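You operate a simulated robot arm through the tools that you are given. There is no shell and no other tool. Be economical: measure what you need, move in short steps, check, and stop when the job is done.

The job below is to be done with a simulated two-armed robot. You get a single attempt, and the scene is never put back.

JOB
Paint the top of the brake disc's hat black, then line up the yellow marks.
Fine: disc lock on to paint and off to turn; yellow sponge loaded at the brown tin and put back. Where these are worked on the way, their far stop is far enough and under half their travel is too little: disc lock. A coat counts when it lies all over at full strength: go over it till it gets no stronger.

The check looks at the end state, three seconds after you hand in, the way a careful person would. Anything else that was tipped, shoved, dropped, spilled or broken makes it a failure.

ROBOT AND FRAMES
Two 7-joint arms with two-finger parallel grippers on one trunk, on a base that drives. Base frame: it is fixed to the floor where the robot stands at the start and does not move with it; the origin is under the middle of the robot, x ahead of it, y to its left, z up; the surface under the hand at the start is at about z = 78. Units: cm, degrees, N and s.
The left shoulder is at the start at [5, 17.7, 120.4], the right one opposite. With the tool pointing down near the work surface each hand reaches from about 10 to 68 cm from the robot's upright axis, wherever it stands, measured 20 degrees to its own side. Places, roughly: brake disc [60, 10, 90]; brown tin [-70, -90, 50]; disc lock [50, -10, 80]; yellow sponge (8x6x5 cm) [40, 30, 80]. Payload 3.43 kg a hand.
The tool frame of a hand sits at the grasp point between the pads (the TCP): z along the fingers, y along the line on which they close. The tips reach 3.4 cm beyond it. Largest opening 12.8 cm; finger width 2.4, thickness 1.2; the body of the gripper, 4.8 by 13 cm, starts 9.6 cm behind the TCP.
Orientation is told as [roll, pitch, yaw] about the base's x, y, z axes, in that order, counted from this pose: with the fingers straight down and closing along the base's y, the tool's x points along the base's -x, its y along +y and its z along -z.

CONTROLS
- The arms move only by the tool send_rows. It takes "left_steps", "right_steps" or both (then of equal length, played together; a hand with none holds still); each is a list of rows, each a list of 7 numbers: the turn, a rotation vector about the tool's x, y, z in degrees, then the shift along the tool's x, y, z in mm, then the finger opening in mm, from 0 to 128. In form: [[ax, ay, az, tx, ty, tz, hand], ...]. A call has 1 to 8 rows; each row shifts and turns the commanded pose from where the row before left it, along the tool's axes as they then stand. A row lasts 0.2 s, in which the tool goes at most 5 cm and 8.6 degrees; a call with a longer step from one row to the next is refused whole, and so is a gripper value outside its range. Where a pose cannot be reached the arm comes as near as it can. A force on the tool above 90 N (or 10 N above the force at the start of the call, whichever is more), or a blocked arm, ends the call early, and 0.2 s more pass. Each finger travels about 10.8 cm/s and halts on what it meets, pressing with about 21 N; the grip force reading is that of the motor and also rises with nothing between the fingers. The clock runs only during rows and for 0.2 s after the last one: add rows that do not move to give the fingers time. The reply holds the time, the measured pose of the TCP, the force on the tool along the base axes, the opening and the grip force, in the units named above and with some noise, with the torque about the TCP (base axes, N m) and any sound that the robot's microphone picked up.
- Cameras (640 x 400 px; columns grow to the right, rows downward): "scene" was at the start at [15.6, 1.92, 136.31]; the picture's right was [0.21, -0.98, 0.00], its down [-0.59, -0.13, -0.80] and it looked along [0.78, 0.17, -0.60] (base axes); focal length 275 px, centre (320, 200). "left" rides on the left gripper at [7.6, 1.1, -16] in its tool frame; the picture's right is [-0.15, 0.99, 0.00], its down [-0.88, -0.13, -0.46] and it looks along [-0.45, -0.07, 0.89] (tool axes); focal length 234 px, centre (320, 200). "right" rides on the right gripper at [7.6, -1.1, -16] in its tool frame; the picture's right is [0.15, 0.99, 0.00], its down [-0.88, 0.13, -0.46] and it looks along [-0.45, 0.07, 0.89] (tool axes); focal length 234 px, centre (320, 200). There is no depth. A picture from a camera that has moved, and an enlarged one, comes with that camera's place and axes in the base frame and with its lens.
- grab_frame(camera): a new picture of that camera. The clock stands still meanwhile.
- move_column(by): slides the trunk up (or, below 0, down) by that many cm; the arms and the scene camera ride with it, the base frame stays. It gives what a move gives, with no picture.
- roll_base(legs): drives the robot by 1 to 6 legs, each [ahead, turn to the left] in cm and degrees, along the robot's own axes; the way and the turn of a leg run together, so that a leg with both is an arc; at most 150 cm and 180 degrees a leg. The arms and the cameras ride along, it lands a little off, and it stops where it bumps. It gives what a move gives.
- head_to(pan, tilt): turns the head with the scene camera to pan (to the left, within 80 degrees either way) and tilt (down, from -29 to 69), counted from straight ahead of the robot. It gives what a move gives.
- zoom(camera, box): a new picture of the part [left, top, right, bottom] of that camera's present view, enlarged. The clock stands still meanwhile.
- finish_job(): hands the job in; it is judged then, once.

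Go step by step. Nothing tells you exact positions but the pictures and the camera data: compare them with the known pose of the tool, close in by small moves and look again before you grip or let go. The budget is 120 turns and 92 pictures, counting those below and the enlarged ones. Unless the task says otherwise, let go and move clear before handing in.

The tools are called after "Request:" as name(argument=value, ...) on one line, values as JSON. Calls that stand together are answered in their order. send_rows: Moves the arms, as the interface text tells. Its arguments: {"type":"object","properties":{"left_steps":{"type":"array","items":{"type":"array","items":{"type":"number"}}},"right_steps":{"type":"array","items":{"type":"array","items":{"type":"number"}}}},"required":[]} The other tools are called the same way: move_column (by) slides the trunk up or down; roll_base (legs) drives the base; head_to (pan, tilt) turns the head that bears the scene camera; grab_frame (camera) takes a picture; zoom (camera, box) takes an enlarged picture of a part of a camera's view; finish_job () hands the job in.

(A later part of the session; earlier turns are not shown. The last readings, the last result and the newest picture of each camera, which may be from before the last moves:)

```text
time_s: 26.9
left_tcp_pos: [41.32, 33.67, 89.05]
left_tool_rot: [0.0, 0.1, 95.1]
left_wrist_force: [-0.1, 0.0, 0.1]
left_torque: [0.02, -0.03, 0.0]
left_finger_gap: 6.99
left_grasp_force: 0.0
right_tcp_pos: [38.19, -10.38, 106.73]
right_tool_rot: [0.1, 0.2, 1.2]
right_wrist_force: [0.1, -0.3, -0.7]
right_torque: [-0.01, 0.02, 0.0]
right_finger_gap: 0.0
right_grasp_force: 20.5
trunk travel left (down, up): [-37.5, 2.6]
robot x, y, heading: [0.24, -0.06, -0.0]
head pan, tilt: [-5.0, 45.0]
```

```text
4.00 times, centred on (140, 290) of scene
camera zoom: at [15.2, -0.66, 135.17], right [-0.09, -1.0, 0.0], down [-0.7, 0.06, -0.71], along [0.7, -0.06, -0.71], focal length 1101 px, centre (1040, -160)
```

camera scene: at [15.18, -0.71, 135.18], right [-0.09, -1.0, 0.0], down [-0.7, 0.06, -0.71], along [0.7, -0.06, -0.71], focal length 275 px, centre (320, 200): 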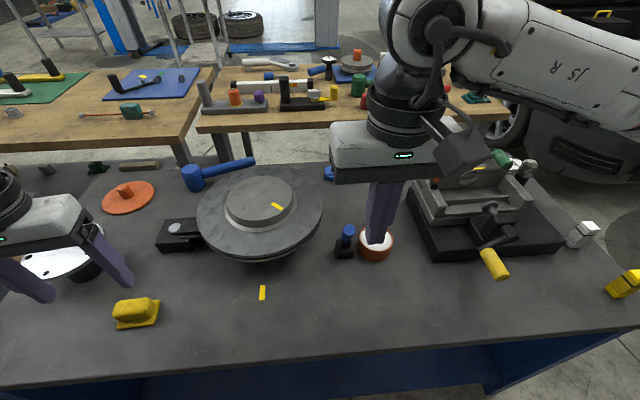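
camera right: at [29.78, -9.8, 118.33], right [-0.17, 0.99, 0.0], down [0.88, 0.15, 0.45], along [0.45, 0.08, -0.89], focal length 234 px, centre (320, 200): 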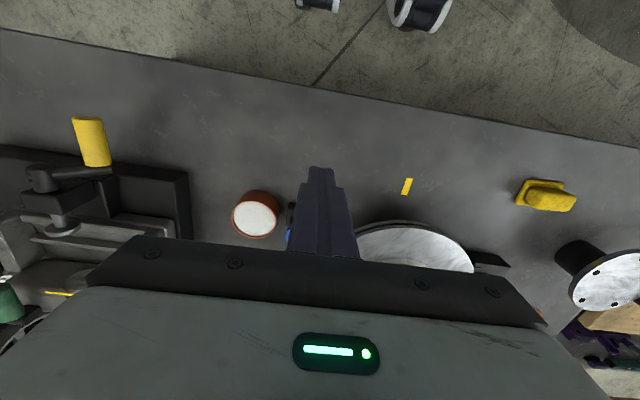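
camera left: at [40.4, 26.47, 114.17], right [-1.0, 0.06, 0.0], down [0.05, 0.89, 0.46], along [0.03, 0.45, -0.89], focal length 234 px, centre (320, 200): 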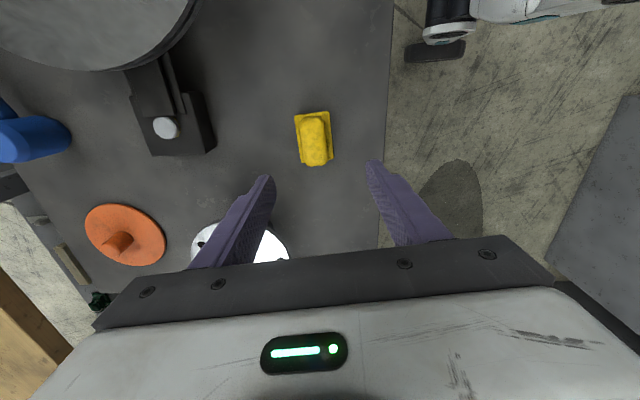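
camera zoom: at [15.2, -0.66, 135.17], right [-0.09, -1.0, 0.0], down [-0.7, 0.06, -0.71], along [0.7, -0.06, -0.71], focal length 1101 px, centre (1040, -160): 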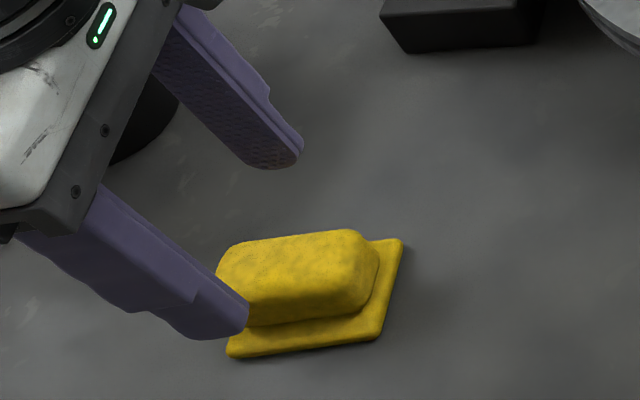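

Hand and sponge are within a few degrees. I'll lower so the tips end just above its base flange, and close.

Request:
send_rows(left_steps=[[0, 0, 0, 0, -3, 25, 70], [0, 0, 0, 0, 0, 25, 70], [0, 0, 0, 0, 0, 0, 50], [0, 0, 0, 0, 0, 0, 25], [0, 0, 0, 0, 0, 0, 15], [0, 0, 0, 0, 0, 0, 15]])

Request:
zoom(camera="left", box=[200, 80, 440, 230])

```text
time_s: 28.3
left_tcp_pos: [41.53, 33.75, 84.18]
left_tool_rot: [-0.1, 0.0, 95.0]
left_wrist_force: [0.6, 0.1, 1.0]
left_torque: [0.01, -0.08, 0.02]
left_finger_gap: 3.3
left_grasp_force: 20.5
right_tcp_pos: [38.03, -10.36, 106.74]
right_tool_rot: [0.1, 0.2, 1.3]
right_wrist_force: [-1.0, -0.1, -0.5]
right_torque: [-0.01, -0.01, 0.02]
right_finger_gap: 0.0
right_grasp_force: 21.3
trunk travel left (down, up): [-37.5, 2.6]
robot x, y, heading: [-0.1, -0.23, 0.1]
head pan, tilt: [-5.0, 45.0]
```

```text
2.67 times, centred on (320, 155) of left
camera zoom: at [41.17, 26.07, 100.17], right [-1.0, 0.06, 0.0], down [0.05, 0.89, 0.46], along [0.03, 0.45, -0.89], focal length 624 px, centre (320, 320)
```

zoom: 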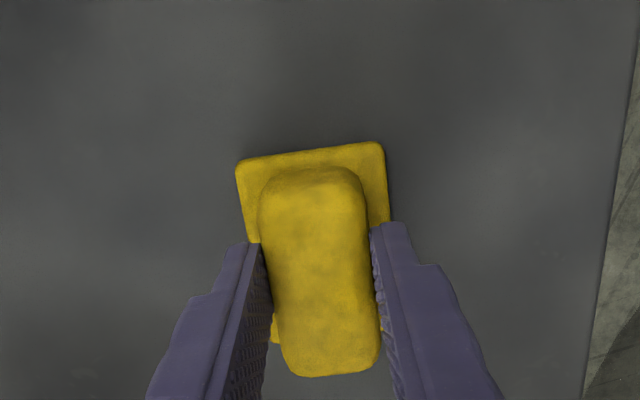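

The sponge is gripped (3.3 cm). I'll lift both hands, then back up 20 cm and turn right to see the way to the brown tin.

Request:
send_rows(left_steps=[[0, 0, 0, 0, 0, -30, 15], [0, 0, 0, 0, 0, -50, 15], [0, 0, 0, 0, 0, -50, 15], [0, 0, 0, 0, 0, -50, 15], [0, 0, 0, 0, 0, -50, 15], [0, 0, 0, 0, 0, -40, 15], [0, 0, 0, 0, 0, 0, 15]], right_steps=[[0, 0, 0, 0, 0, -20, 0], [0, 0, 0, 0, 0, -30, 0], [0, 0, 0, 0, 0, -30, 0], [0, 0, 0, 0, 0, 0, 0], [0, 0, 0, 0, 0, 0, 0], [0, 0, 0, 0, 0, 0, 0], [0, 0, 0, 0, 0, 0, 0]])

Request:
roll_base(legs=[[-20, 0], [0, -90]])

Request:
head_to(pan=-40, tilt=40)

Request:
grab_frame(camera="scene")

```text
time_s: 29.9
left_tcp_pos: [41.71, 33.84, 111.31]
left_tool_rot: [0.1, 0.0, 95.0]
left_wrist_force: [-0.8, -0.3, -0.2]
left_torque: [0.02, 0.01, -0.01]
left_finger_gap: 3.31
left_grasp_force: 20.7
right_tcp_pos: [38.2, -10.33, 114.81]
right_tool_rot: [0.1, 0.2, 1.2]
right_wrist_force: [-0.3, -0.1, 0.0]
right_torque: [-0.01, 0.0, 0.01]
right_finger_gap: 0.0
right_grasp_force: 20.8
trunk travel left (down, up): [-37.5, 2.6]
robot x, y, heading: [0.19, -0.1, -0.0]
head pan, tilt: [-5.0, 45.0]
```

```text
time_s: 35.4
left_tcp_pos: [13.94, -41.6, 111.31]
left_tool_rot: [0.0, 0.1, 5.4]
left_wrist_force: [-0.1, 1.1, -0.6]
left_torque: [0.01, -0.01, 0.02]
left_finger_gap: 3.28
left_grasp_force: 21.4
right_tcp_pos: [-30.12, -38.33, 114.93]
right_tool_rot: [0.0, 0.1, -88.5]
right_wrist_force: [0.2, -0.1, 0.3]
right_torque: [-0.01, -0.04, 0.01]
right_finger_gap: 0.0
right_grasp_force: 20.9
trunk travel left (down, up): [-37.5, 2.6]
robot x, y, heading: [-19.84, 0.06, -89.8]
head pan, tilt: [-5.0, 45.0]
```

```text
time_s: 36.4
left_tcp_pos: [14.01, -41.63, 111.28]
left_tool_rot: [0.0, 0.1, 5.2]
left_wrist_force: [-0.3, -0.2, -0.2]
left_torque: [0.01, 0.0, 0.01]
left_finger_gap: 3.33
left_grasp_force: 21.2
right_tcp_pos: [-30.31, -38.31, 114.86]
right_tool_rot: [0.1, 0.2, -88.4]
right_wrist_force: [-0.8, -0.3, 0.1]
right_torque: [0.01, 0.01, -0.02]
right_finger_gap: 0.02
right_grasp_force: 20.8
trunk travel left (down, up): [-37.5, 2.6]
robot x, y, heading: [-19.87, -0.08, -89.7]
head pan, tilt: [-40.0, 40.0]
```

```text
56 pictures are left
camera scene: at [-25.26, -13.49, 135.89], right [-0.77, 0.64, 0.0], down [0.41, 0.49, -0.77], along [-0.49, -0.59, -0.64], focal length 275 px, centre (320, 200)
```

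scene: 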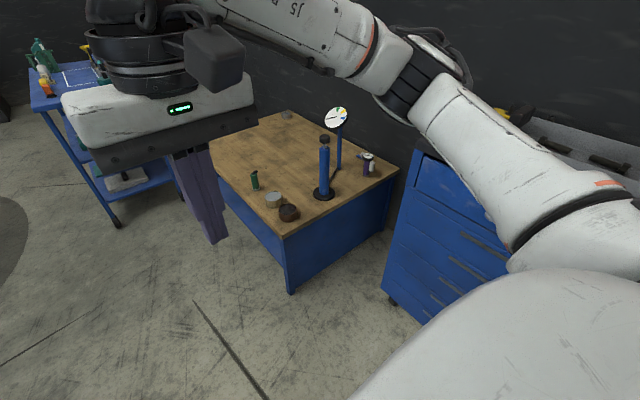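

The brown tin is at about [-74, -94.5, 50], close to the near corner of the low table, and the floor between is free. I'll drive there, turn to face it and lower the trunk.

Request:
roll_base(legs=[[74, 0], [0, -90]])

Request:
head_to(pan=20, tilt=50)

Request:
grab_frame(camera="scene")

Request:
grab_frame(camera="left")

```text
time_s: 44.3
left_tcp_pos: [-61.6, -107.66, 111.14]
left_tool_rot: [0.0, 0.0, -85.4]
left_wrist_force: [0.6, 0.4, -0.5]
left_torque: [-0.01, -0.03, 0.02]
left_finger_gap: 3.27
left_grasp_force: 21.4
right_tcp_pos: [-57.68, -63.62, 114.84]
right_tool_rot: [0.1, 0.2, -179.3]
right_wrist_force: [0.8, 0.3, -0.3]
right_torque: [0.0, 0.0, 0.02]
right_finger_gap: 0.0
right_grasp_force: 21.1
trunk travel left (down, up): [-37.5, 2.6]
robot x, y, heading: [-19.49, -74.39, 179.5]
head pan, tilt: [-40.0, 40.0]
```

```text
time_s: 45.6
left_tcp_pos: [-61.51, -107.76, 111.3]
left_tool_rot: [0.0, -0.1, -85.6]
left_wrist_force: [-0.4, -0.5, -1.4]
left_torque: [0.0, 0.03, 0.03]
left_finger_gap: 3.3
left_grasp_force: 21.5
right_tcp_pos: [-57.74, -63.6, 114.88]
right_tool_rot: [0.0, 0.3, -179.4]
right_wrist_force: [-0.5, 0.1, 0.9]
right_torque: [-0.02, 0.02, -0.05]
right_finger_gap: 0.0
right_grasp_force: 21.0
trunk travel left (down, up): [-37.5, 2.6]
robot x, y, heading: [-19.62, -74.25, 179.3]
head pan, tilt: [20.0, 50.0]
```

```text
55 pictures are left
camera scene: at [-33.72, -76.71, 134.48], right [-0.33, 0.94, 0.0], down [0.72, 0.25, -0.64], along [-0.61, -0.21, -0.77], focal length 275 px, centre (320, 200)
```

scene: 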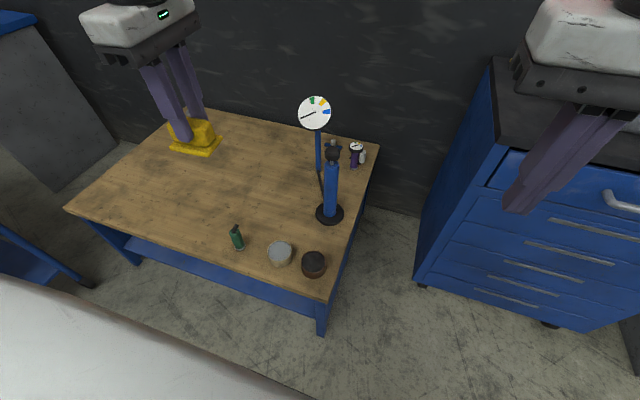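

```text
54 pictures are left
camera left: at [-61.06, -100.11, 127.27], right [1.0, -0.07, 0.0], down [-0.06, -0.89, 0.46], along [-0.03, -0.45, -0.89], focal length 234 px, centre (320, 200)
```

left: 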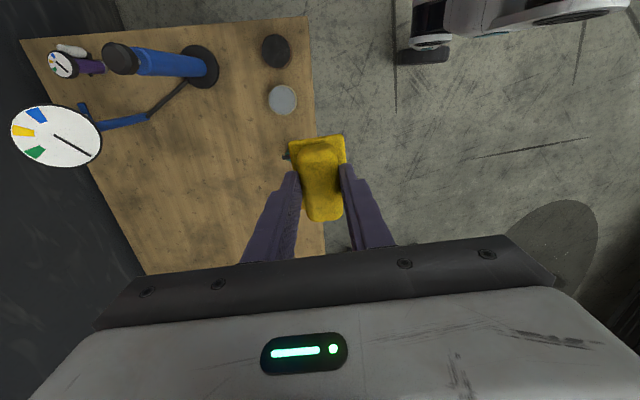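

The tin measures roughly 9 cm across at [-73.5, -92.2], with a grey tin beside it at about y = -102. I'll lower the trunk and move the hand above the tin, then look closely at it.

Request:
move_column(by=-26)

Request:
send_rows(left_steps=[[0, 0, 0, 0, -40, 0, 15], [0, 0, 0, 0, -40, 0, 15], [0, 0, 0, -30, -25, 0, 15], [0, 0, 0, -45, 0, 0, 15], [0, 0, 0, -40, 0, 0, 15], [0, 0, 0, 0, 0, 0, 15]])

Request:
zoom(camera="left", box=[200, 40, 440, 190])

Request:
grab_frame(camera="scene")

```text
time_s: 48.2
left_tcp_pos: [-61.46, -107.63, 85.2]
left_tool_rot: [0.0, 0.0, -85.6]
left_wrist_force: [-0.6, 0.4, -0.4]
left_torque: [0.0, -0.03, 0.02]
left_finger_gap: 3.27
left_grasp_force: 21.0
right_tcp_pos: [-57.69, -63.57, 88.89]
right_tool_rot: [0.2, 0.2, -179.2]
right_wrist_force: [-1.0, 0.4, 0.8]
right_torque: [-0.03, 0.0, -0.02]
right_finger_gap: 0.0
right_grasp_force: 21.1
trunk travel left (down, up): [-11.5, 28.6]
robot x, y, heading: [-19.65, -74.3, 179.7]
head pan, tilt: [20.0, 50.0]
```

```text
time_s: 49.6
left_tcp_pos: [-71.24, -119.77, 85.37]
left_tool_rot: [0.0, 0.0, -85.5]
left_wrist_force: [0.9, 0.1, -0.2]
left_torque: [0.0, 0.0, -0.01]
left_finger_gap: 3.31
left_grasp_force: 21.7
right_tcp_pos: [-57.78, -63.59, 88.81]
right_tool_rot: [0.1, 0.2, -179.3]
right_wrist_force: [0.3, 0.2, 0.3]
right_torque: [0.01, -0.03, 0.04]
right_finger_gap: 0.03
right_grasp_force: 20.3
trunk travel left (down, up): [-11.5, 28.6]
robot x, y, heading: [-19.68, -74.11, 179.6]
head pan, tilt: [20.0, 50.0]
```

```text
2.67 times, centred on (320, 115) of left
camera zoom: at [-70.63, -112.33, 101.28], right [1.0, -0.07, 0.0], down [-0.06, -0.89, 0.46], along [-0.03, -0.45, -0.89], focal length 624 px, centre (320, 427)
```

zoom: 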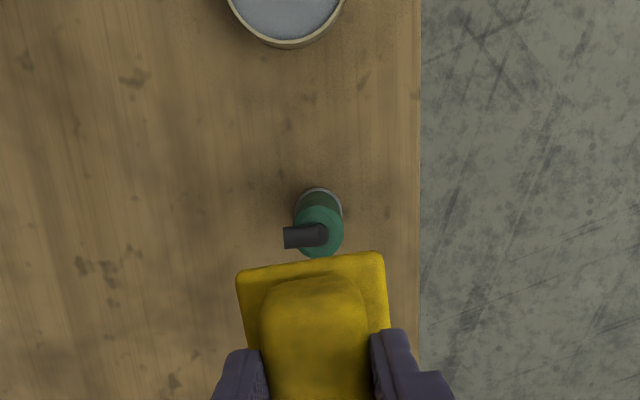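

```text
52 pictures are left
camera scene: at [-33.72, -76.72, 108.48], right [-0.33, 0.94, 0.0], down [0.72, 0.26, -0.64], along [-0.61, -0.21, -0.77], focal length 275 px, centre (320, 200)
```

scene: 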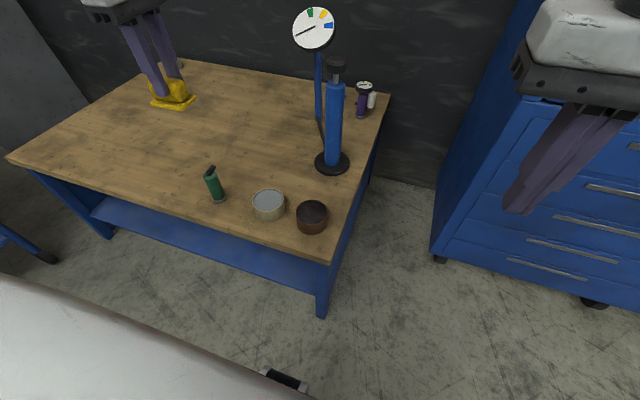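

I had the hand's x sign reversed, and it moved away from the tin. I'll now go back over to [-74.5, -92.8] at the same height.

Request:
send_rows(left_steps=[[0, 0, 0, 45, -10, 0, 15], [0, 0, 0, 45, -10, 0, 15], [0, 0, 0, 45, -10, 0, 15], [0, 0, 0, 45, -10, 0, 15], [0, 0, 0, 45, -10, 0, 15], [0, 0, 0, 45, -5, 0, 15], [0, 0, 0, 0, 0, 0, 15]])

Request:
zoom(camera="left", box=[200, 40, 440, 190])

Request:
zoom(camera="scene", box=[240, 150, 400, 250])

```text
time_s: 51.2
left_tcp_pos: [-74.31, -96.19, 84.62]
left_tool_rot: [-0.1, 0.0, -85.4]
left_wrist_force: [0.6, -0.4, -0.3]
left_torque: [0.01, -0.01, -0.01]
left_finger_gap: 3.32
left_grasp_force: 21.2
left hand out of reach, approached as far as the arm can: row 5, 6
right_tcp_pos: [-57.68, -63.47, 88.93]
right_tool_rot: [0.0, 0.3, -179.3]
right_wrist_force: [-0.1, -0.4, -0.3]
right_torque: [0.01, -0.02, -0.01]
right_finger_gap: 0.04
right_grasp_force: 21.3
trunk travel left (down, up): [-11.5, 28.6]
robot x, y, heading: [-19.75, -74.37, 179.5]
head pan, tilt: [20.0, 50.0]
```

```text
2.67 times, centred on (320, 115) of left
camera zoom: at [-73.78, -88.72, 100.64], right [1.0, -0.07, 0.0], down [-0.06, -0.89, 0.45], along [-0.03, -0.45, -0.89], focal length 624 px, centre (320, 427)
```

zoom: 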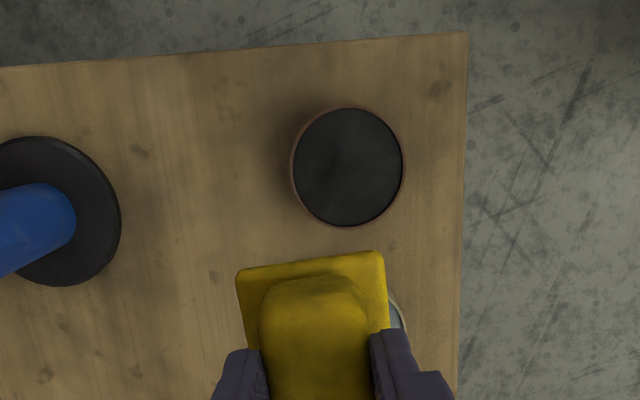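

```text
4.00 times, centred on (320, 200) of scene
camera zoom: at [-33.72, -76.71, 108.48], right [-0.33, 0.94, 0.0], down [0.72, 0.26, -0.64], along [-0.61, -0.21, -0.77], focal length 1101 px, centre (320, 200)
```

zoom: 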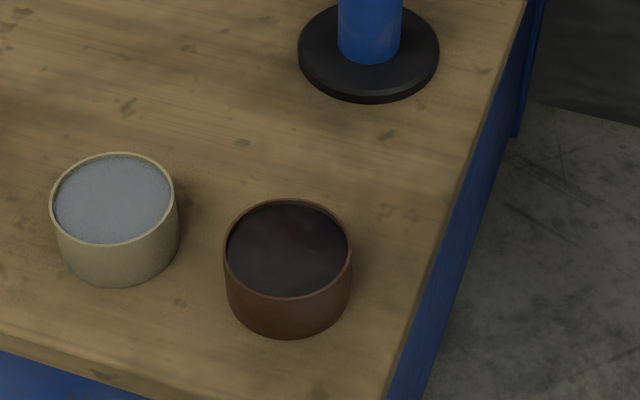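

The tin's rim is about z = 55 at [-72, -92.2] and 7.5 cm across, with black paint just under the rim; the sponge is a bit longer than that. I'll lower first, since the reach is better down there.

Request:
send_rows(left_steps=[[0, 0, 0, 0, 0, 45, 15], [0, 0, 0, 0, 0, 45, 15], [0, 0, 0, 0, 0, 45, 15], [0, 0, 0, 0, 0, 15, 15], [0, 0, 0, 0, 0, 0, 15]])

```text
time_s: 52.4
left_tcp_pos: [-72.85, -97.21, 69.98]
left_tool_rot: [-0.1, 0.1, -85.5]
left_wrist_force: [0.1, -0.8, -0.4]
left_torque: [0.02, 0.01, -0.02]
left_finger_gap: 3.28
left_grasp_force: 20.9
left hand out of reach, approached as far as the arm can: row 3, 4
right_tcp_pos: [-57.63, -63.55, 88.86]
right_tool_rot: [0.1, 0.2, -179.4]
right_wrist_force: [0.2, -0.5, 0.7]
right_torque: [0.01, -0.01, -0.01]
right_finger_gap: 0.01
right_grasp_force: 20.4
trunk travel left (down, up): [-11.5, 28.6]
robot x, y, heading: [-19.85, -74.02, 179.5]
head pan, tilt: [20.0, 50.0]
```

The hand can't reach further in with this wrist turn. Turning the base 18° to the right puts the tin further on the left hand's own side, where it reached fine before.

Request:
roll_base(legs=[[0, -18]])

Request:
send_rows(left_steps=[[0, 0, 0, 0, 0, 0, 15]])

```text
time_s: 53.8
left_tcp_pos: [-77.53, -79.57, 70.18]
left_tool_rot: [-0.2, 0.1, -103.4]
left_wrist_force: [-0.9, 0.2, -1.3]
left_torque: [-0.01, 0.0, 0.03]
left_finger_gap: 3.31
left_grasp_force: 20.5
right_tcp_pos: [-52.51, -52.39, 88.88]
right_tool_rot: [0.1, 0.2, 162.7]
right_wrist_force: [0.4, 0.3, 1.2]
right_torque: [0.03, 0.03, -0.03]
right_finger_gap: 0.0
right_grasp_force: 21.1
trunk travel left (down, up): [-11.5, 28.6]
robot x, y, heading: [-19.68, -74.18, 161.6]
head pan, tilt: [20.0, 50.0]
```

```text
time_s: 54.2
left_tcp_pos: [-77.51, -79.66, 70.11]
left_tool_rot: [-0.1, 0.1, -103.4]
left_wrist_force: [0.4, 0.0, 0.2]
left_torque: [0.03, -0.01, 0.04]
left_finger_gap: 3.28
left_grasp_force: 21.3
right_tcp_pos: [-52.4, -52.27, 88.88]
right_tool_rot: [0.1, 0.2, 162.7]
right_wrist_force: [0.5, -0.7, -0.4]
right_torque: [0.02, -0.02, 0.01]
right_finger_gap: 0.0
right_grasp_force: 21.3
trunk travel left (down, up): [-11.5, 28.6]
robot x, y, heading: [-19.61, -74.51, 161.4]
head pan, tilt: [20.0, 50.0]
```

Request:
send_rows(left_steps=[[0, 0, 0, -36, 28, 0, 15], [0, 0, 0, -37, 27, 0, 15], [0, 0, 0, -37, 27, 0, 15], [0, 0, 0, 0, 0, 0, 15]])

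Request:
grab_frame(camera="left")

Request:
grab_frame(camera="scene")

```text
time_s: 55.2
left_tcp_pos: [-72.0, -92.26, 70.16]
left_tool_rot: [-0.3, 0.2, -103.5]
left_wrist_force: [-0.2, -0.2, -0.9]
left_torque: [0.02, 0.02, 0.02]
left_finger_gap: 3.3
left_grasp_force: 20.6
right_tcp_pos: [-52.46, -52.29, 88.92]
right_tool_rot: [0.1, 0.2, 162.7]
right_wrist_force: [0.2, -0.4, 1.0]
right_torque: [0.01, -0.01, 0.0]
right_finger_gap: 0.0
right_grasp_force: 20.7
trunk travel left (down, up): [-11.5, 28.6]
robot x, y, heading: [-19.71, -73.97, 161.5]
head pan, tilt: [20.0, 50.0]
```

```text
49 pictures are left
camera left: at [-69.23, -85.32, 86.16], right [0.93, -0.37, 0.0], down [-0.33, -0.83, 0.45], along [-0.17, -0.42, -0.89], focal length 234 px, centre (320, 200)
```

left: 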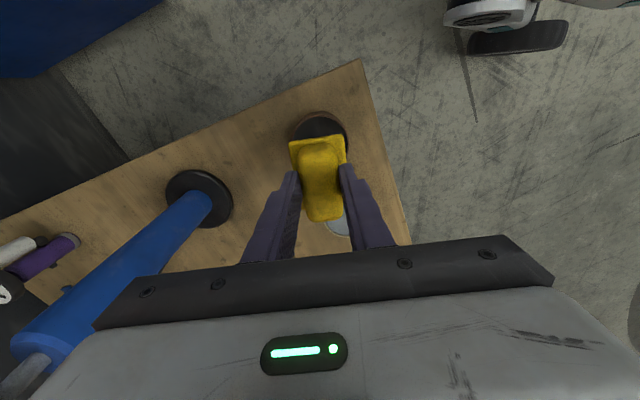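

```text
48 pictures are left
camera scene: at [-33.79, -72.19, 108.48], right [-0.03, 1.0, 0.0], down [0.77, 0.02, -0.64], along [-0.64, -0.02, -0.77], focal length 275 px, centre (320, 200)
```

scene: 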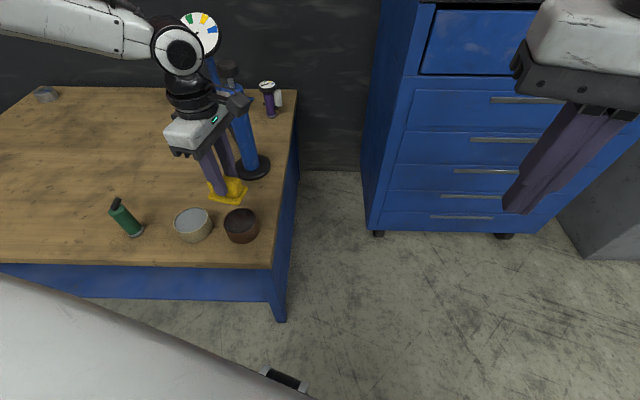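

The sponge is level above the tin and doesn't fit in flat, so I'll tilt it 20° and dip its near end into the paint, first hovering just above.

Request:
send_rows(left_steps=[[0, 0, 0, 8, 0, 0, 15], [0, -6.67, 0, 0, 0, 0, 15], [0, -6.67, 0, 0, 0, 0, 15], [0, -6.67, 0, 0, 0, 0, 15], [0, 0, 0, 10, 0, 27, 15], [0, 0, 0, 9, 0, 25, 15], [0, 0, 0, 6, 0, 16, 15], [0, 0, 0, 0, 0, 0, 15]])

Request:
zoom(camera="scene", box=[150, 140, 310, 240])

Request:
zoom(camera="left", box=[200, 60, 440, 210])

```text
time_s: 57.0
left_tcp_pos: [-71.85, -91.28, 62.73]
left_tool_rot: [-0.1, -19.9, -103.4]
left_wrist_force: [-0.8, 0.3, 0.0]
left_torque: [0.03, 0.0, 0.0]
left_finger_gap: 3.32
left_grasp_force: 20.6
right_tcp_pos: [-52.44, -52.22, 88.87]
right_tool_rot: [0.1, 0.2, 162.7]
right_wrist_force: [0.7, -0.5, -0.2]
right_torque: [-0.02, 0.0, 0.01]
right_finger_gap: 0.0
right_grasp_force: 20.7
trunk travel left (down, up): [-11.5, 28.6]
robot x, y, heading: [-19.55, -74.06, 161.5]
head pan, tilt: [20.0, 50.0]
```

```text
4.00 times, centred on (230, 190) of scene
camera zoom: at [-33.8, -72.18, 108.48], right [-0.03, 1.0, 0.0], down [0.77, 0.02, -0.64], along [-0.64, -0.02, -0.77], focal length 1101 px, centre (680, 240)
```

zoom: 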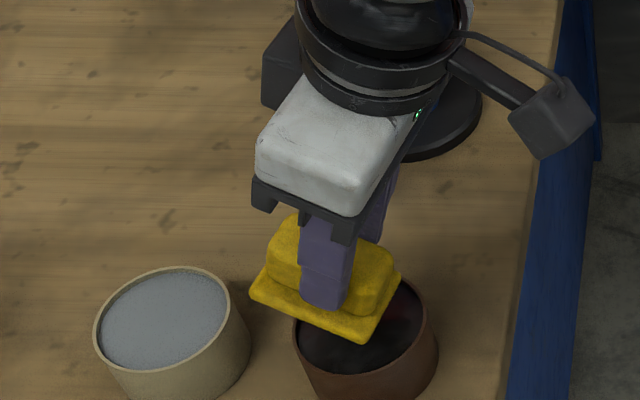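

```text
2.67 times, centred on (320, 135) of left
camera zoom: at [-67.86, -79.48, 75.36], right [0.93, -0.36, 0.05], down [-0.28, -0.62, 0.73], along [-0.24, -0.69, -0.68], focal length 624 px, centre (320, 373)
```

zoom: 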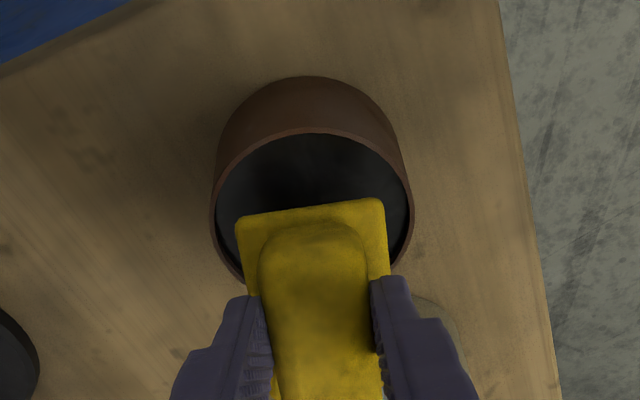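

The tilted end is right over the opening with the sides fitting. I'll shift back 6 mm and dip it in.

Request:
send_rows(left_steps=[[0, 0, 0, -2, 0, 8, 15], [0, 0, 0, 2.5, 0, 7, 15], [0, 0, 0, 2.5, 0, 7, 15], [0, 0, 0, 1, 0, 3, 15], [0, 0, 0, 0, 0, 0, 15], [0, 0, 0, 0, 0, 0, 15]])

Request:
zoom(camera="left", box=[200, 60, 440, 210])

```text
time_s: 58.4
left_tcp_pos: [-71.94, -91.81, 60.51]
left_tool_rot: [-0.4, -20.1, -103.4]
left_wrist_force: [0.0, -7.0, 26.0]
left_torque: [-0.22, -0.1, -0.04]
left_finger_gap: 3.31
left_grasp_force: 21.0
right_tcp_pos: [-52.45, -52.41, 89.02]
right_tool_rot: [0.2, 0.1, 162.7]
right_wrist_force: [0.2, -0.8, 1.3]
right_torque: [0.01, -0.01, 0.04]
right_finger_gap: 0.0
right_grasp_force: 20.5
trunk travel left (down, up): [-11.5, 28.6]
robot x, y, heading: [-19.59, -74.08, 161.5]
head pan, tilt: [20.0, 50.0]
```

```text
2.67 times, centred on (320, 135) of left
camera zoom: at [-67.92, -79.97, 73.04], right [0.93, -0.36, 0.04], down [-0.28, -0.62, 0.73], along [-0.24, -0.69, -0.68], focal length 624 px, centre (320, 373)
```

zoom: 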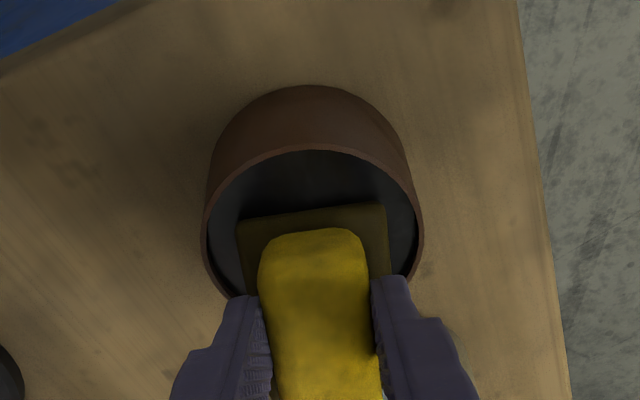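

It made contact at 26 N and the dipped edge looks darker. I'll lift straight up and look at it.

Request:
send_rows(left_steps=[[0, 0, 0, -7, 0, -19, 15], [0, 0, 0, -14, 0, -38, 15], [0, 0, 0, -14, 0, -38, 15], [0, 0, 0, 0, 0, 0, 15]])

Request:
grab_frame(camera="left")

Request:
zoom(camera="scene", box=[150, 120, 310, 220])

```text
time_s: 59.4
left_tcp_pos: [-71.89, -91.97, 70.47]
left_tool_rot: [-0.1, -19.9, -103.5]
left_wrist_force: [0.0, -0.2, 1.0]
left_torque: [-0.02, -0.03, -0.01]
left_finger_gap: 3.28
left_grasp_force: 20.9
right_tcp_pos: [-52.53, -52.27, 88.9]
right_tool_rot: [0.0, 0.2, 162.7]
right_wrist_force: [-0.1, 0.3, -0.7]
right_torque: [0.0, -0.01, -0.02]
right_finger_gap: 0.01
right_grasp_force: 21.1
trunk travel left (down, up): [-11.5, 28.6]
robot x, y, heading: [-19.8, -74.51, 161.3]
head pan, tilt: [20.0, 50.0]
```

```text
44 pictures are left
camera left: at [-67.84, -80.1, 82.99], right [0.93, -0.36, 0.05], down [-0.28, -0.62, 0.73], along [-0.24, -0.69, -0.68], focal length 234 px, centre (320, 200)
```

left: 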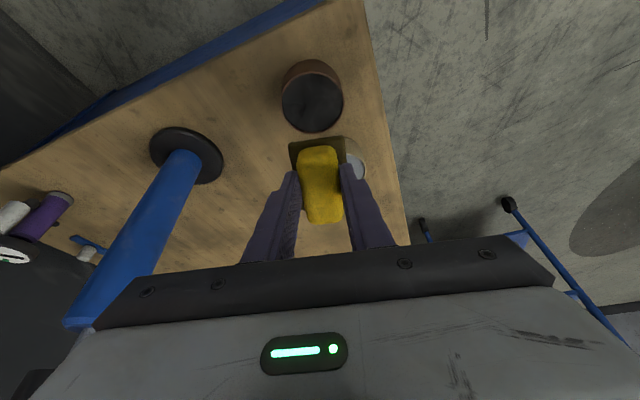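

```text
4.00 times, centred on (230, 170) of scene
camera zoom: at [-33.79, -72.18, 108.48], right [-0.03, 1.0, 0.0], down [0.77, 0.02, -0.64], along [-0.64, -0.02, -0.77], focal length 1101 px, centre (680, 320)
```

zoom: 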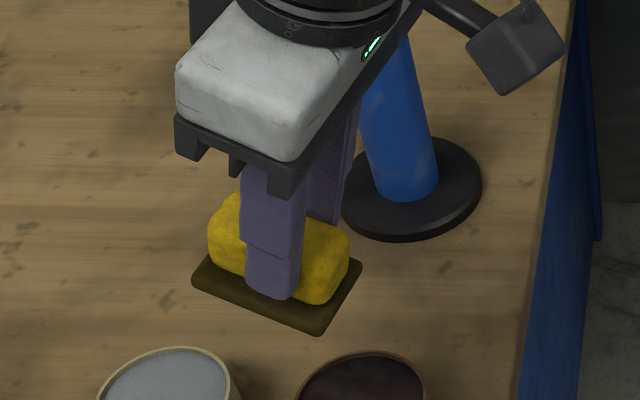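

The sponge's whole base pad has turned dark, so it took paint. I'll dip once more for a full load and compare.

Request:
send_rows(left_steps=[[0, 0, 0, 14, 0, 38, 15], [0, 0, 0, 14, 0, 38, 15], [0, 0, 0, 7, 0, 18, 15], [0, 0, 0, 0, 0, 0, 15], [0, 0, 0, 0, 0, 0, 15], [0, 0, 0, -7, 0, -18, 15], [0, 0, 0, -14, 0, -38, 15], [0, 0, 0, -14, 0, -38, 15]])

Request:
zoom(camera="scene", box=[150, 120, 310, 220])

```text
time_s: 61.2
left_tcp_pos: [-72.01, -91.88, 70.49]
left_tool_rot: [-0.1, -20.0, -103.6]
left_wrist_force: [-0.5, -0.2, -0.2]
left_torque: [0.0, 0.04, 0.0]
left_finger_gap: 3.27
left_grasp_force: 20.9
right_tcp_pos: [-52.53, -52.34, 88.85]
right_tool_rot: [0.2, 0.2, 162.7]
right_wrist_force: [0.7, -0.7, -0.5]
right_torque: [0.0, -0.02, -0.02]
right_finger_gap: 0.0
right_grasp_force: 21.3
trunk travel left (down, up): [-11.5, 28.6]
robot x, y, heading: [-19.65, -74.31, 161.3]
head pan, tilt: [20.0, 50.0]
```

```text
4.00 times, centred on (230, 170) of scene
camera zoom: at [-33.79, -72.18, 108.47], right [-0.03, 1.0, 0.0], down [0.77, 0.02, -0.64], along [-0.64, -0.02, -0.77], focal length 1101 px, centre (680, 320)
```

zoom: 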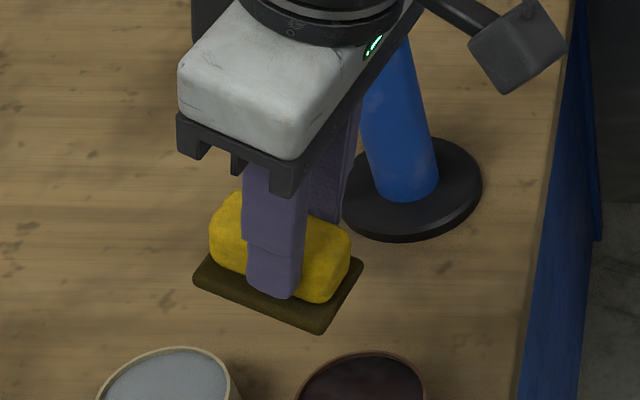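

Same dark shade, so it is fully loaded. I'll level and lift the hand, raise the trunk, and drive back to the bench with the robot turned a bit right so the hat lies on the left hand's side.

Request:
send_rows(left_steps=[[0, 6.67, 0, 0, 0, 0, 15], [0, 6.67, 0, 0, 0, 0, 15], [0, 6.67, 0, 0, 0, 0, 15], [0, 0, 0, 0, 0, -45, 15], [0, 0, 0, 0, 0, -45, 15], [0, 0, 0, 0, 0, -45, 15], [0, 0, 0, 0, 0, 0, 15]])

Request:
move_column(by=26)

Request:
roll_base(legs=[[0, -71.4], [83, 0], [0, -115]])

Request:
head_to(pan=30, tilt=40)

Request:
grab_frame(camera="scene")

```text
time_s: 62.8
left_tcp_pos: [-71.9, -91.93, 83.98]
left_tool_rot: [-0.1, 0.2, -103.5]
left_wrist_force: [-0.2, 0.3, -0.7]
left_torque: [-0.01, -0.01, 0.06]
left_finger_gap: 3.29
left_grasp_force: 20.9
right_tcp_pos: [-52.4, -52.17, 88.84]
right_tool_rot: [0.1, 0.3, 162.7]
right_wrist_force: [-0.2, 0.5, -0.2]
right_torque: [0.0, 0.0, -0.04]
right_finger_gap: 0.0
right_grasp_force: 20.0
trunk travel left (down, up): [-11.5, 28.6]
robot x, y, heading: [-19.68, -74.08, 161.7]
head pan, tilt: [20.0, 50.0]
```

```text
time_s: 65.5
left_tcp_pos: [-72.04, -91.91, 109.99]
left_tool_rot: [-0.1, 0.1, -103.5]
left_wrist_force: [-0.1, -0.5, -1.0]
left_torque: [0.03, 0.01, 0.02]
left_finger_gap: 3.29
left_grasp_force: 21.0
right_tcp_pos: [-52.47, -52.24, 114.85]
right_tool_rot: [0.1, 0.3, 162.7]
right_wrist_force: [0.0, 0.2, 0.1]
right_torque: [0.02, 0.0, 0.01]
right_finger_gap: 0.0
right_grasp_force: 21.0
trunk travel left (down, up): [-37.5, 2.6]
robot x, y, heading: [-19.38, -74.13, 161.6]
head pan, tilt: [20.0, 50.0]
```

```text
time_s: 77.8
left_tcp_pos: [34.54, 20.95, 109.97]
left_tool_rot: [-0.1, 0.2, 70.9]
left_wrist_force: [0.0, -0.4, -0.1]
left_torque: [0.0, 0.04, 0.0]
left_finger_gap: 3.29
left_grasp_force: 21.0
right_tcp_pos: [11.28, -16.58, 114.93]
right_tool_rot: [0.1, 0.3, -22.9]
right_wrist_force: [0.0, 1.1, -0.4]
right_torque: [-0.02, -0.02, 0.01]
right_finger_gap: 0.0
right_grasp_force: 21.2
trunk travel left (down, up): [-37.5, 2.6]
robot x, y, heading: [-19.3, 8.8, -24.3]
head pan, tilt: [20.0, 50.0]
```

```text
time_s: 78.5
left_tcp_pos: [34.51, 20.92, 110.04]
left_tool_rot: [-0.2, 0.2, 70.8]
left_wrist_force: [0.8, -0.3, -0.5]
left_torque: [0.02, 0.0, -0.05]
left_finger_gap: 3.31
left_grasp_force: 20.9
right_tcp_pos: [11.2, -16.48, 114.88]
right_tool_rot: [0.1, 0.2, -23.0]
right_wrist_force: [-0.4, 0.2, -0.4]
right_torque: [0.02, 0.02, 0.03]
right_finger_gap: 0.0
right_grasp_force: 21.2
trunk travel left (down, up): [-37.5, 2.6]
robot x, y, heading: [-19.17, 8.39, -24.3]
head pan, tilt: [30.0, 40.0]
```

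```text
41 pictures are left
camera scene: at [-4.44, 6.53, 135.89], right [0.1, -0.99, 0.0], down [-0.64, -0.07, -0.77], along [0.76, 0.08, -0.64], focal length 275 px, centre (320, 200)
```

scene: 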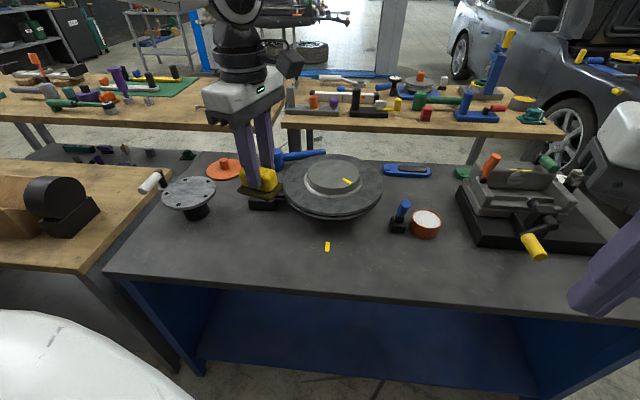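

Everything is as left. I'll roll forward 20 cm and look at where the sponge is over the hat.

Request:
roll_base(legs=[[20, 0]])

Request:
head_to(pan=35, tilt=45)

Request:
send_rows(left_steps=[[0, 0, 0, 0, 0, 20, 15], [0, 0, 0, 0, 0, 40, 15], [0, 0, 0, 0, 0, 0, 15]])

Request:
grab_frame(camera="scene")

Request:
grab_frame(camera="left")

```text
time_s: 80.1
left_tcp_pos: [52.51, 12.77, 109.9]
left_tool_rot: [0.0, 0.1, 71.0]
left_wrist_force: [-0.2, -1.1, -0.5]
left_torque: [0.03, 0.03, 0.0]
left_finger_gap: 3.29
left_grasp_force: 21.0
right_tcp_pos: [29.17, -24.7, 114.77]
right_tool_rot: [0.1, 0.1, -22.8]
right_wrist_force: [0.1, -0.3, -0.6]
right_torque: [0.02, 0.04, -0.02]
right_finger_gap: 0.0
right_grasp_force: 21.0
trunk travel left (down, up): [-37.5, 2.6]
robot x, y, heading: [-1.57, 0.45, -24.4]
head pan, tilt: [30.0, 40.0]
```

```text
time_s: 80.8
left_tcp_pos: [52.38, 12.88, 110.05]
left_tool_rot: [-0.3, 0.2, 70.9]
left_wrist_force: [-0.2, -0.9, -0.3]
left_torque: [-0.01, -0.02, 0.0]
left_finger_gap: 3.31
left_grasp_force: 21.0
right_tcp_pos: [29.05, -24.73, 114.8]
right_tool_rot: [0.1, 0.3, -22.9]
right_wrist_force: [0.3, -0.3, -0.1]
right_torque: [0.01, 0.0, 0.01]
right_finger_gap: 0.01
right_grasp_force: 21.0
trunk travel left (down, up): [-37.5, 2.6]
robot x, y, heading: [-1.57, 0.75, -24.2]
head pan, tilt: [35.0, 45.0]
```

```text
time_s: 81.6
left_tcp_pos: [52.48, 12.9, 103.97]
left_tool_rot: [-0.1, 0.2, 70.9]
left_wrist_force: [-0.1, 0.2, -1.1]
left_torque: [0.0, -0.04, 0.02]
left_finger_gap: 3.3
left_grasp_force: 21.3
right_tcp_pos: [29.21, -24.66, 114.82]
right_tool_rot: [0.1, 0.1, -22.9]
right_wrist_force: [-0.1, -0.2, -0.2]
right_torque: [0.01, -0.03, 0.01]
right_finger_gap: 0.0
right_grasp_force: 20.9
trunk travel left (down, up): [-37.5, 2.6]
robot x, y, heading: [-1.43, 0.49, -24.3]
head pan, tilt: [35.0, 45.0]
```

```text
40 pictures are left
camera scene: at [13.02, -0.85, 135.17], right [0.19, -0.98, 0.0], down [-0.69, -0.13, -0.71], along [0.69, 0.13, -0.71], focal length 275 px, centre (320, 200)
```

scene: 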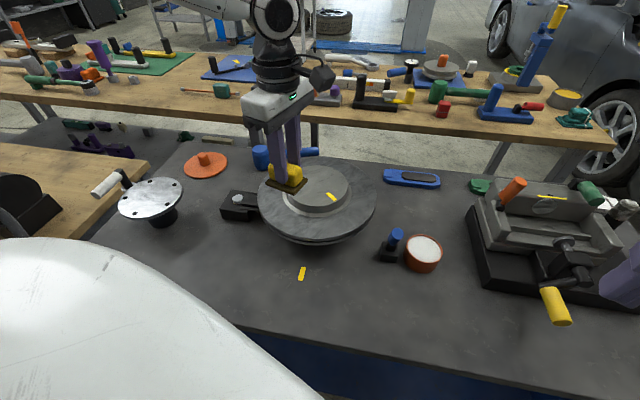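

```text
39 pictures are left
camera left: at [48.83, 6.06, 120.04], right [-0.89, 0.46, 0.0], down [0.41, 0.79, 0.45], along [0.21, 0.4, -0.89], focal length 234 px, centre (320, 200)
```

left: 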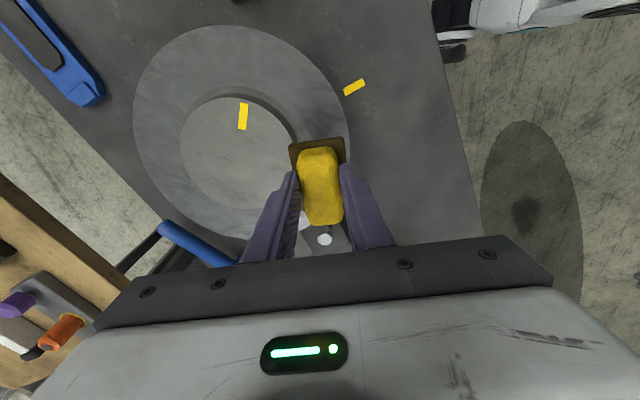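

The hat's centre is about [61, 8.8] with a radius of about 7.2 cm. I'll bring the sponge over its middle and lower gently until it touches.

Request:
send_rows(left_steps=[[0, 0, 0, 4, -32, 0, 15], [0, 0, 0, 5, -32, 0, 15], [0, 0, 0, 5, -30, 0, 15], [0, 0, 0, 0, 0, 30, 15], [0, 0, 0, 0, 0, 20, 15], [0, 0, 0, 0, 0, 10, 15], [0, 0, 0, 0, 0, 0, 15]])

Request:
zoom(camera="scene", box=[230, 130, 390, 230])

```text
time_s: 83.2
left_tcp_pos: [60.83, 8.41, 97.87]
left_tool_rot: [-0.2, 0.1, 70.9]
left_wrist_force: [-0.4, -0.6, -0.6]
left_torque: [0.0, 0.0, -0.01]
left_finger_gap: 3.3
left_grasp_force: 20.7
right_tcp_pos: [29.24, -24.6, 114.8]
right_tool_rot: [0.2, 0.2, -22.9]
right_wrist_force: [-0.1, 0.0, -1.4]
right_torque: [-0.01, -0.02, 0.03]
right_finger_gap: 0.0
right_grasp_force: 21.5
trunk travel left (down, up): [-37.5, 2.6]
robot x, y, heading: [-1.16, 0.6, -24.6]
head pan, tilt: [35.0, 45.0]
```

```text
4.00 times, centred on (310, 180) of scene
camera zoom: at [13.04, -0.86, 135.17], right [0.19, -0.98, 0.0], down [-0.69, -0.13, -0.71], along [0.69, 0.13, -0.71], focal length 1101 px, centre (360, 280)
```

zoom: 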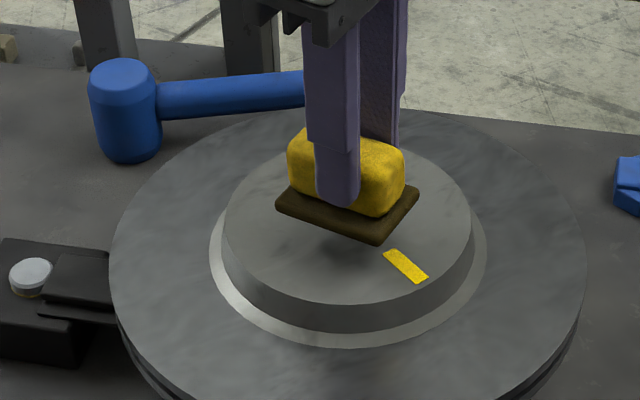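

The sponge is centred over the hat. I'll lower to light contact.

Request:
send_rows(left_steps=[[0, 0, 0, 0, 0, 4, 15], [0, 0, 0, 0, 0, 4, 15], [0, 0, 0, 0, 0, 3, 15], [0, 0, 0, 0, 0, 0, 15]])

```text
time_s: 84.2
left_tcp_pos: [61.0, 8.4, 96.95]
left_tool_rot: [-0.2, 0.1, 70.8]
left_wrist_force: [-0.3, -0.5, -0.7]
left_torque: [-0.03, -0.02, -0.03]
left_finger_gap: 3.3
left_grasp_force: 20.9
right_tcp_pos: [29.2, -24.61, 114.92]
right_tool_rot: [0.1, 0.2, -22.9]
right_wrist_force: [-1.4, 0.4, 0.4]
right_torque: [-0.01, 0.02, -0.01]
right_finger_gap: 0.0
right_grasp_force: 20.7
trunk travel left (down, up): [-37.5, 2.6]
robot x, y, heading: [-1.63, 0.6, -24.3]
head pan, tilt: [35.0, 45.0]
```

Request:
send_rows(left_steps=[[0, 0, 0, 0, 0, 4, 15], [0, 0, 0, 0, 0, 4, 15], [0, 0, 0, 0, 0, 0, 15]])

```text
time_s: 85.0
left_tcp_pos: [60.85, 8.45, 96.0]
left_tool_rot: [-0.2, 0.2, 70.9]
left_wrist_force: [-0.9, -0.2, -0.4]
left_torque: [0.03, -0.03, 0.0]
left_finger_gap: 3.27
left_grasp_force: 20.9
right_tcp_pos: [29.17, -24.72, 114.87]
right_tool_rot: [0.1, 0.2, -22.9]
right_wrist_force: [-0.7, 0.5, -0.6]
right_torque: [0.0, -0.03, -0.01]
right_finger_gap: 0.03
right_grasp_force: 21.2
trunk travel left (down, up): [-37.5, 2.6]
robot x, y, heading: [-1.61, 0.27, -24.4]
head pan, tilt: [35.0, 45.0]
```

Request:
send_rows(left_steps=[[0, 0, 0, 0, 0, 4, 15], [0, 0, 0, 0, 0, 4, 15], [0, 0, 0, 0, 0, 3, 15], [0, 0, 0, 0, 0, 0, 15]])

Request:
zoom(camera="scene", box=[230, 130, 390, 230])

```text
time_s: 86.0
left_tcp_pos: [60.76, 8.23, 95.4]
left_tool_rot: [-0.6, 0.2, 70.9]
left_wrist_force: [-2.7, 1.5, 27.1]
left_torque: [0.06, 0.19, 0.02]
left_finger_gap: 3.29
left_grasp_force: 21.1
right_tcp_pos: [28.9, -24.77, 114.97]
right_tool_rot: [0.1, 0.1, -22.8]
right_wrist_force: [0.7, -0.8, -0.7]
right_torque: [-0.03, 0.0, -0.04]
right_finger_gap: 0.0
right_grasp_force: 20.5
trunk travel left (down, up): [-37.5, 2.6]
robot x, y, heading: [-1.68, 0.4, -24.2]
head pan, tilt: [35.0, 45.0]
```

```text
4.00 times, centred on (310, 180) of scene
camera zoom: at [12.73, -0.88, 135.24], right [0.19, -0.98, 0.0], down [-0.69, -0.13, -0.71], along [0.7, 0.13, -0.7], focal length 1101 px, centre (360, 280)
```

zoom: 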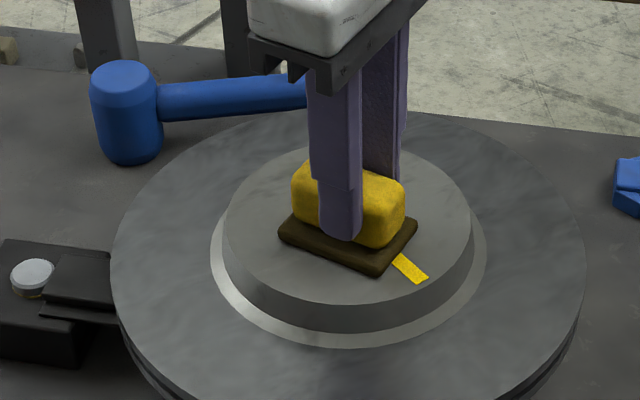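

The hat's top is at about z = 89.3 and I'm pressing at 27 N, the sponge lying about 1 cm nearer me than the hat's middle. I'll begin wiping in overlapping lanes.

Request:
send_rows(left_steps=[[0, 0, 0, 19.3, -5.7, 0, 15], [0, 0, 0, 20, -3, 0, 15], [0, 0, 0, -29, 0, 0, 15], [0, 0, 0, -29, 0, 0, 15], [0, 0, 0, -29, 0, 0, 15], [0, 0, 0, 0, -25, 0, 15], [0, 0, 0, 29, 0, 0, 15], [0, 0, 0, 29, 0, 0, 15]])

Request:
zoom(camera="scene", box=[230, 130, 390, 230])

```text
time_s: 87.8
left_tcp_pos: [63.7, 6.46, 95.08]
left_tool_rot: [-0.3, 0.0, 70.9]
left_wrist_force: [2.6, 3.8, 6.5]
left_torque: [0.27, 0.03, -0.13]
left_finger_gap: 3.32
left_grasp_force: 20.7
right_tcp_pos: [29.2, -24.63, 114.94]
right_tool_rot: [0.1, 0.2, -22.9]
right_wrist_force: [-0.1, -0.5, 0.1]
right_torque: [0.03, -0.03, 0.0]
right_finger_gap: 0.02
right_grasp_force: 21.3
trunk travel left (down, up): [-37.5, 2.6]
robot x, y, heading: [-1.94, 0.45, -24.0]
head pan, tilt: [35.0, 45.0]
```

```text
4.00 times, centred on (310, 180) of scene
camera zoom: at [13.0, -0.84, 135.17], right [0.19, -0.98, 0.0], down [-0.69, -0.13, -0.71], along [0.69, 0.13, -0.71], focal length 1101 px, centre (360, 280)
```

zoom: 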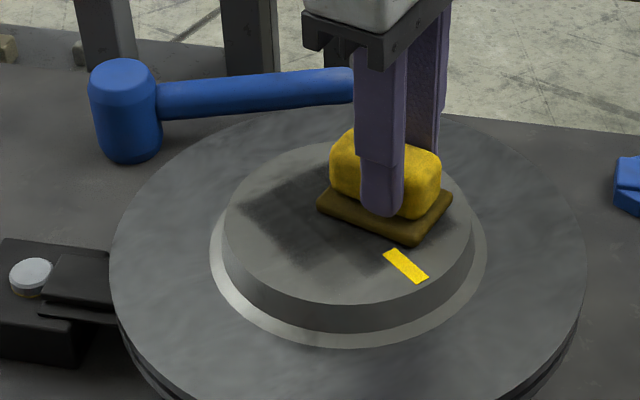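

Paint is going on, but thin, and the sponge is lightening as it gives its paint off, so I'll likely need several loads. I'll carry on with the far and near lanes.

Request:
send_rows(left_steps=[[0, 0, 0, 29, 0, 2, 15], [0, 0, 0, -13, -25, 0, 15], [0, 0, 0, -30, 0, 0, 15], [0, 0, 0, -30, 0, 0, 15], [0, 0, 0, -14, 40, 0, 15], [0, 0, 0, 0, 35, 0, 15], [0, 0, 0, 29, 0, 0, 15], [0, 0, 0, 29, 0, 0, 15]])

Request:
zoom(camera="scene", box=[230, 130, 390, 230])

```text
time_s: 89.6
left_tcp_pos: [56.95, 9.71, 95.77]
left_tool_rot: [-0.2, 0.2, 70.9]
left_wrist_force: [-0.1, 0.0, -0.9]
left_torque: [-0.01, -0.01, 0.01]
left_finger_gap: 3.28
left_grasp_force: 21.3
left hand out of reach, approached as far as the arm can: row 1, 2
right_tcp_pos: [29.13, -24.74, 114.85]
right_tool_rot: [0.1, 0.2, -22.9]
right_wrist_force: [-0.4, 0.5, 0.0]
right_torque: [0.01, -0.04, 0.04]
right_finger_gap: 0.02
right_grasp_force: 21.5
trunk travel left (down, up): [-37.5, 2.6]
robot x, y, heading: [-1.49, 0.25, -24.2]
head pan, tilt: [35.0, 45.0]
```

```text
4.00 times, centred on (310, 180) of scene
camera zoom: at [13.03, -0.89, 135.17], right [0.19, -0.98, 0.0], down [-0.69, -0.13, -0.71], along [0.69, 0.13, -0.71], focal length 1101 px, centre (360, 280)
```

zoom: 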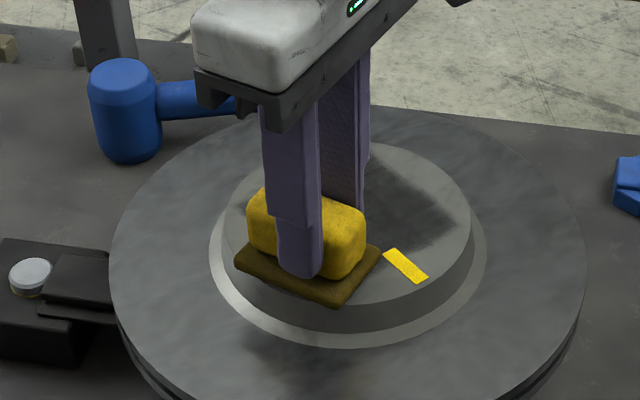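

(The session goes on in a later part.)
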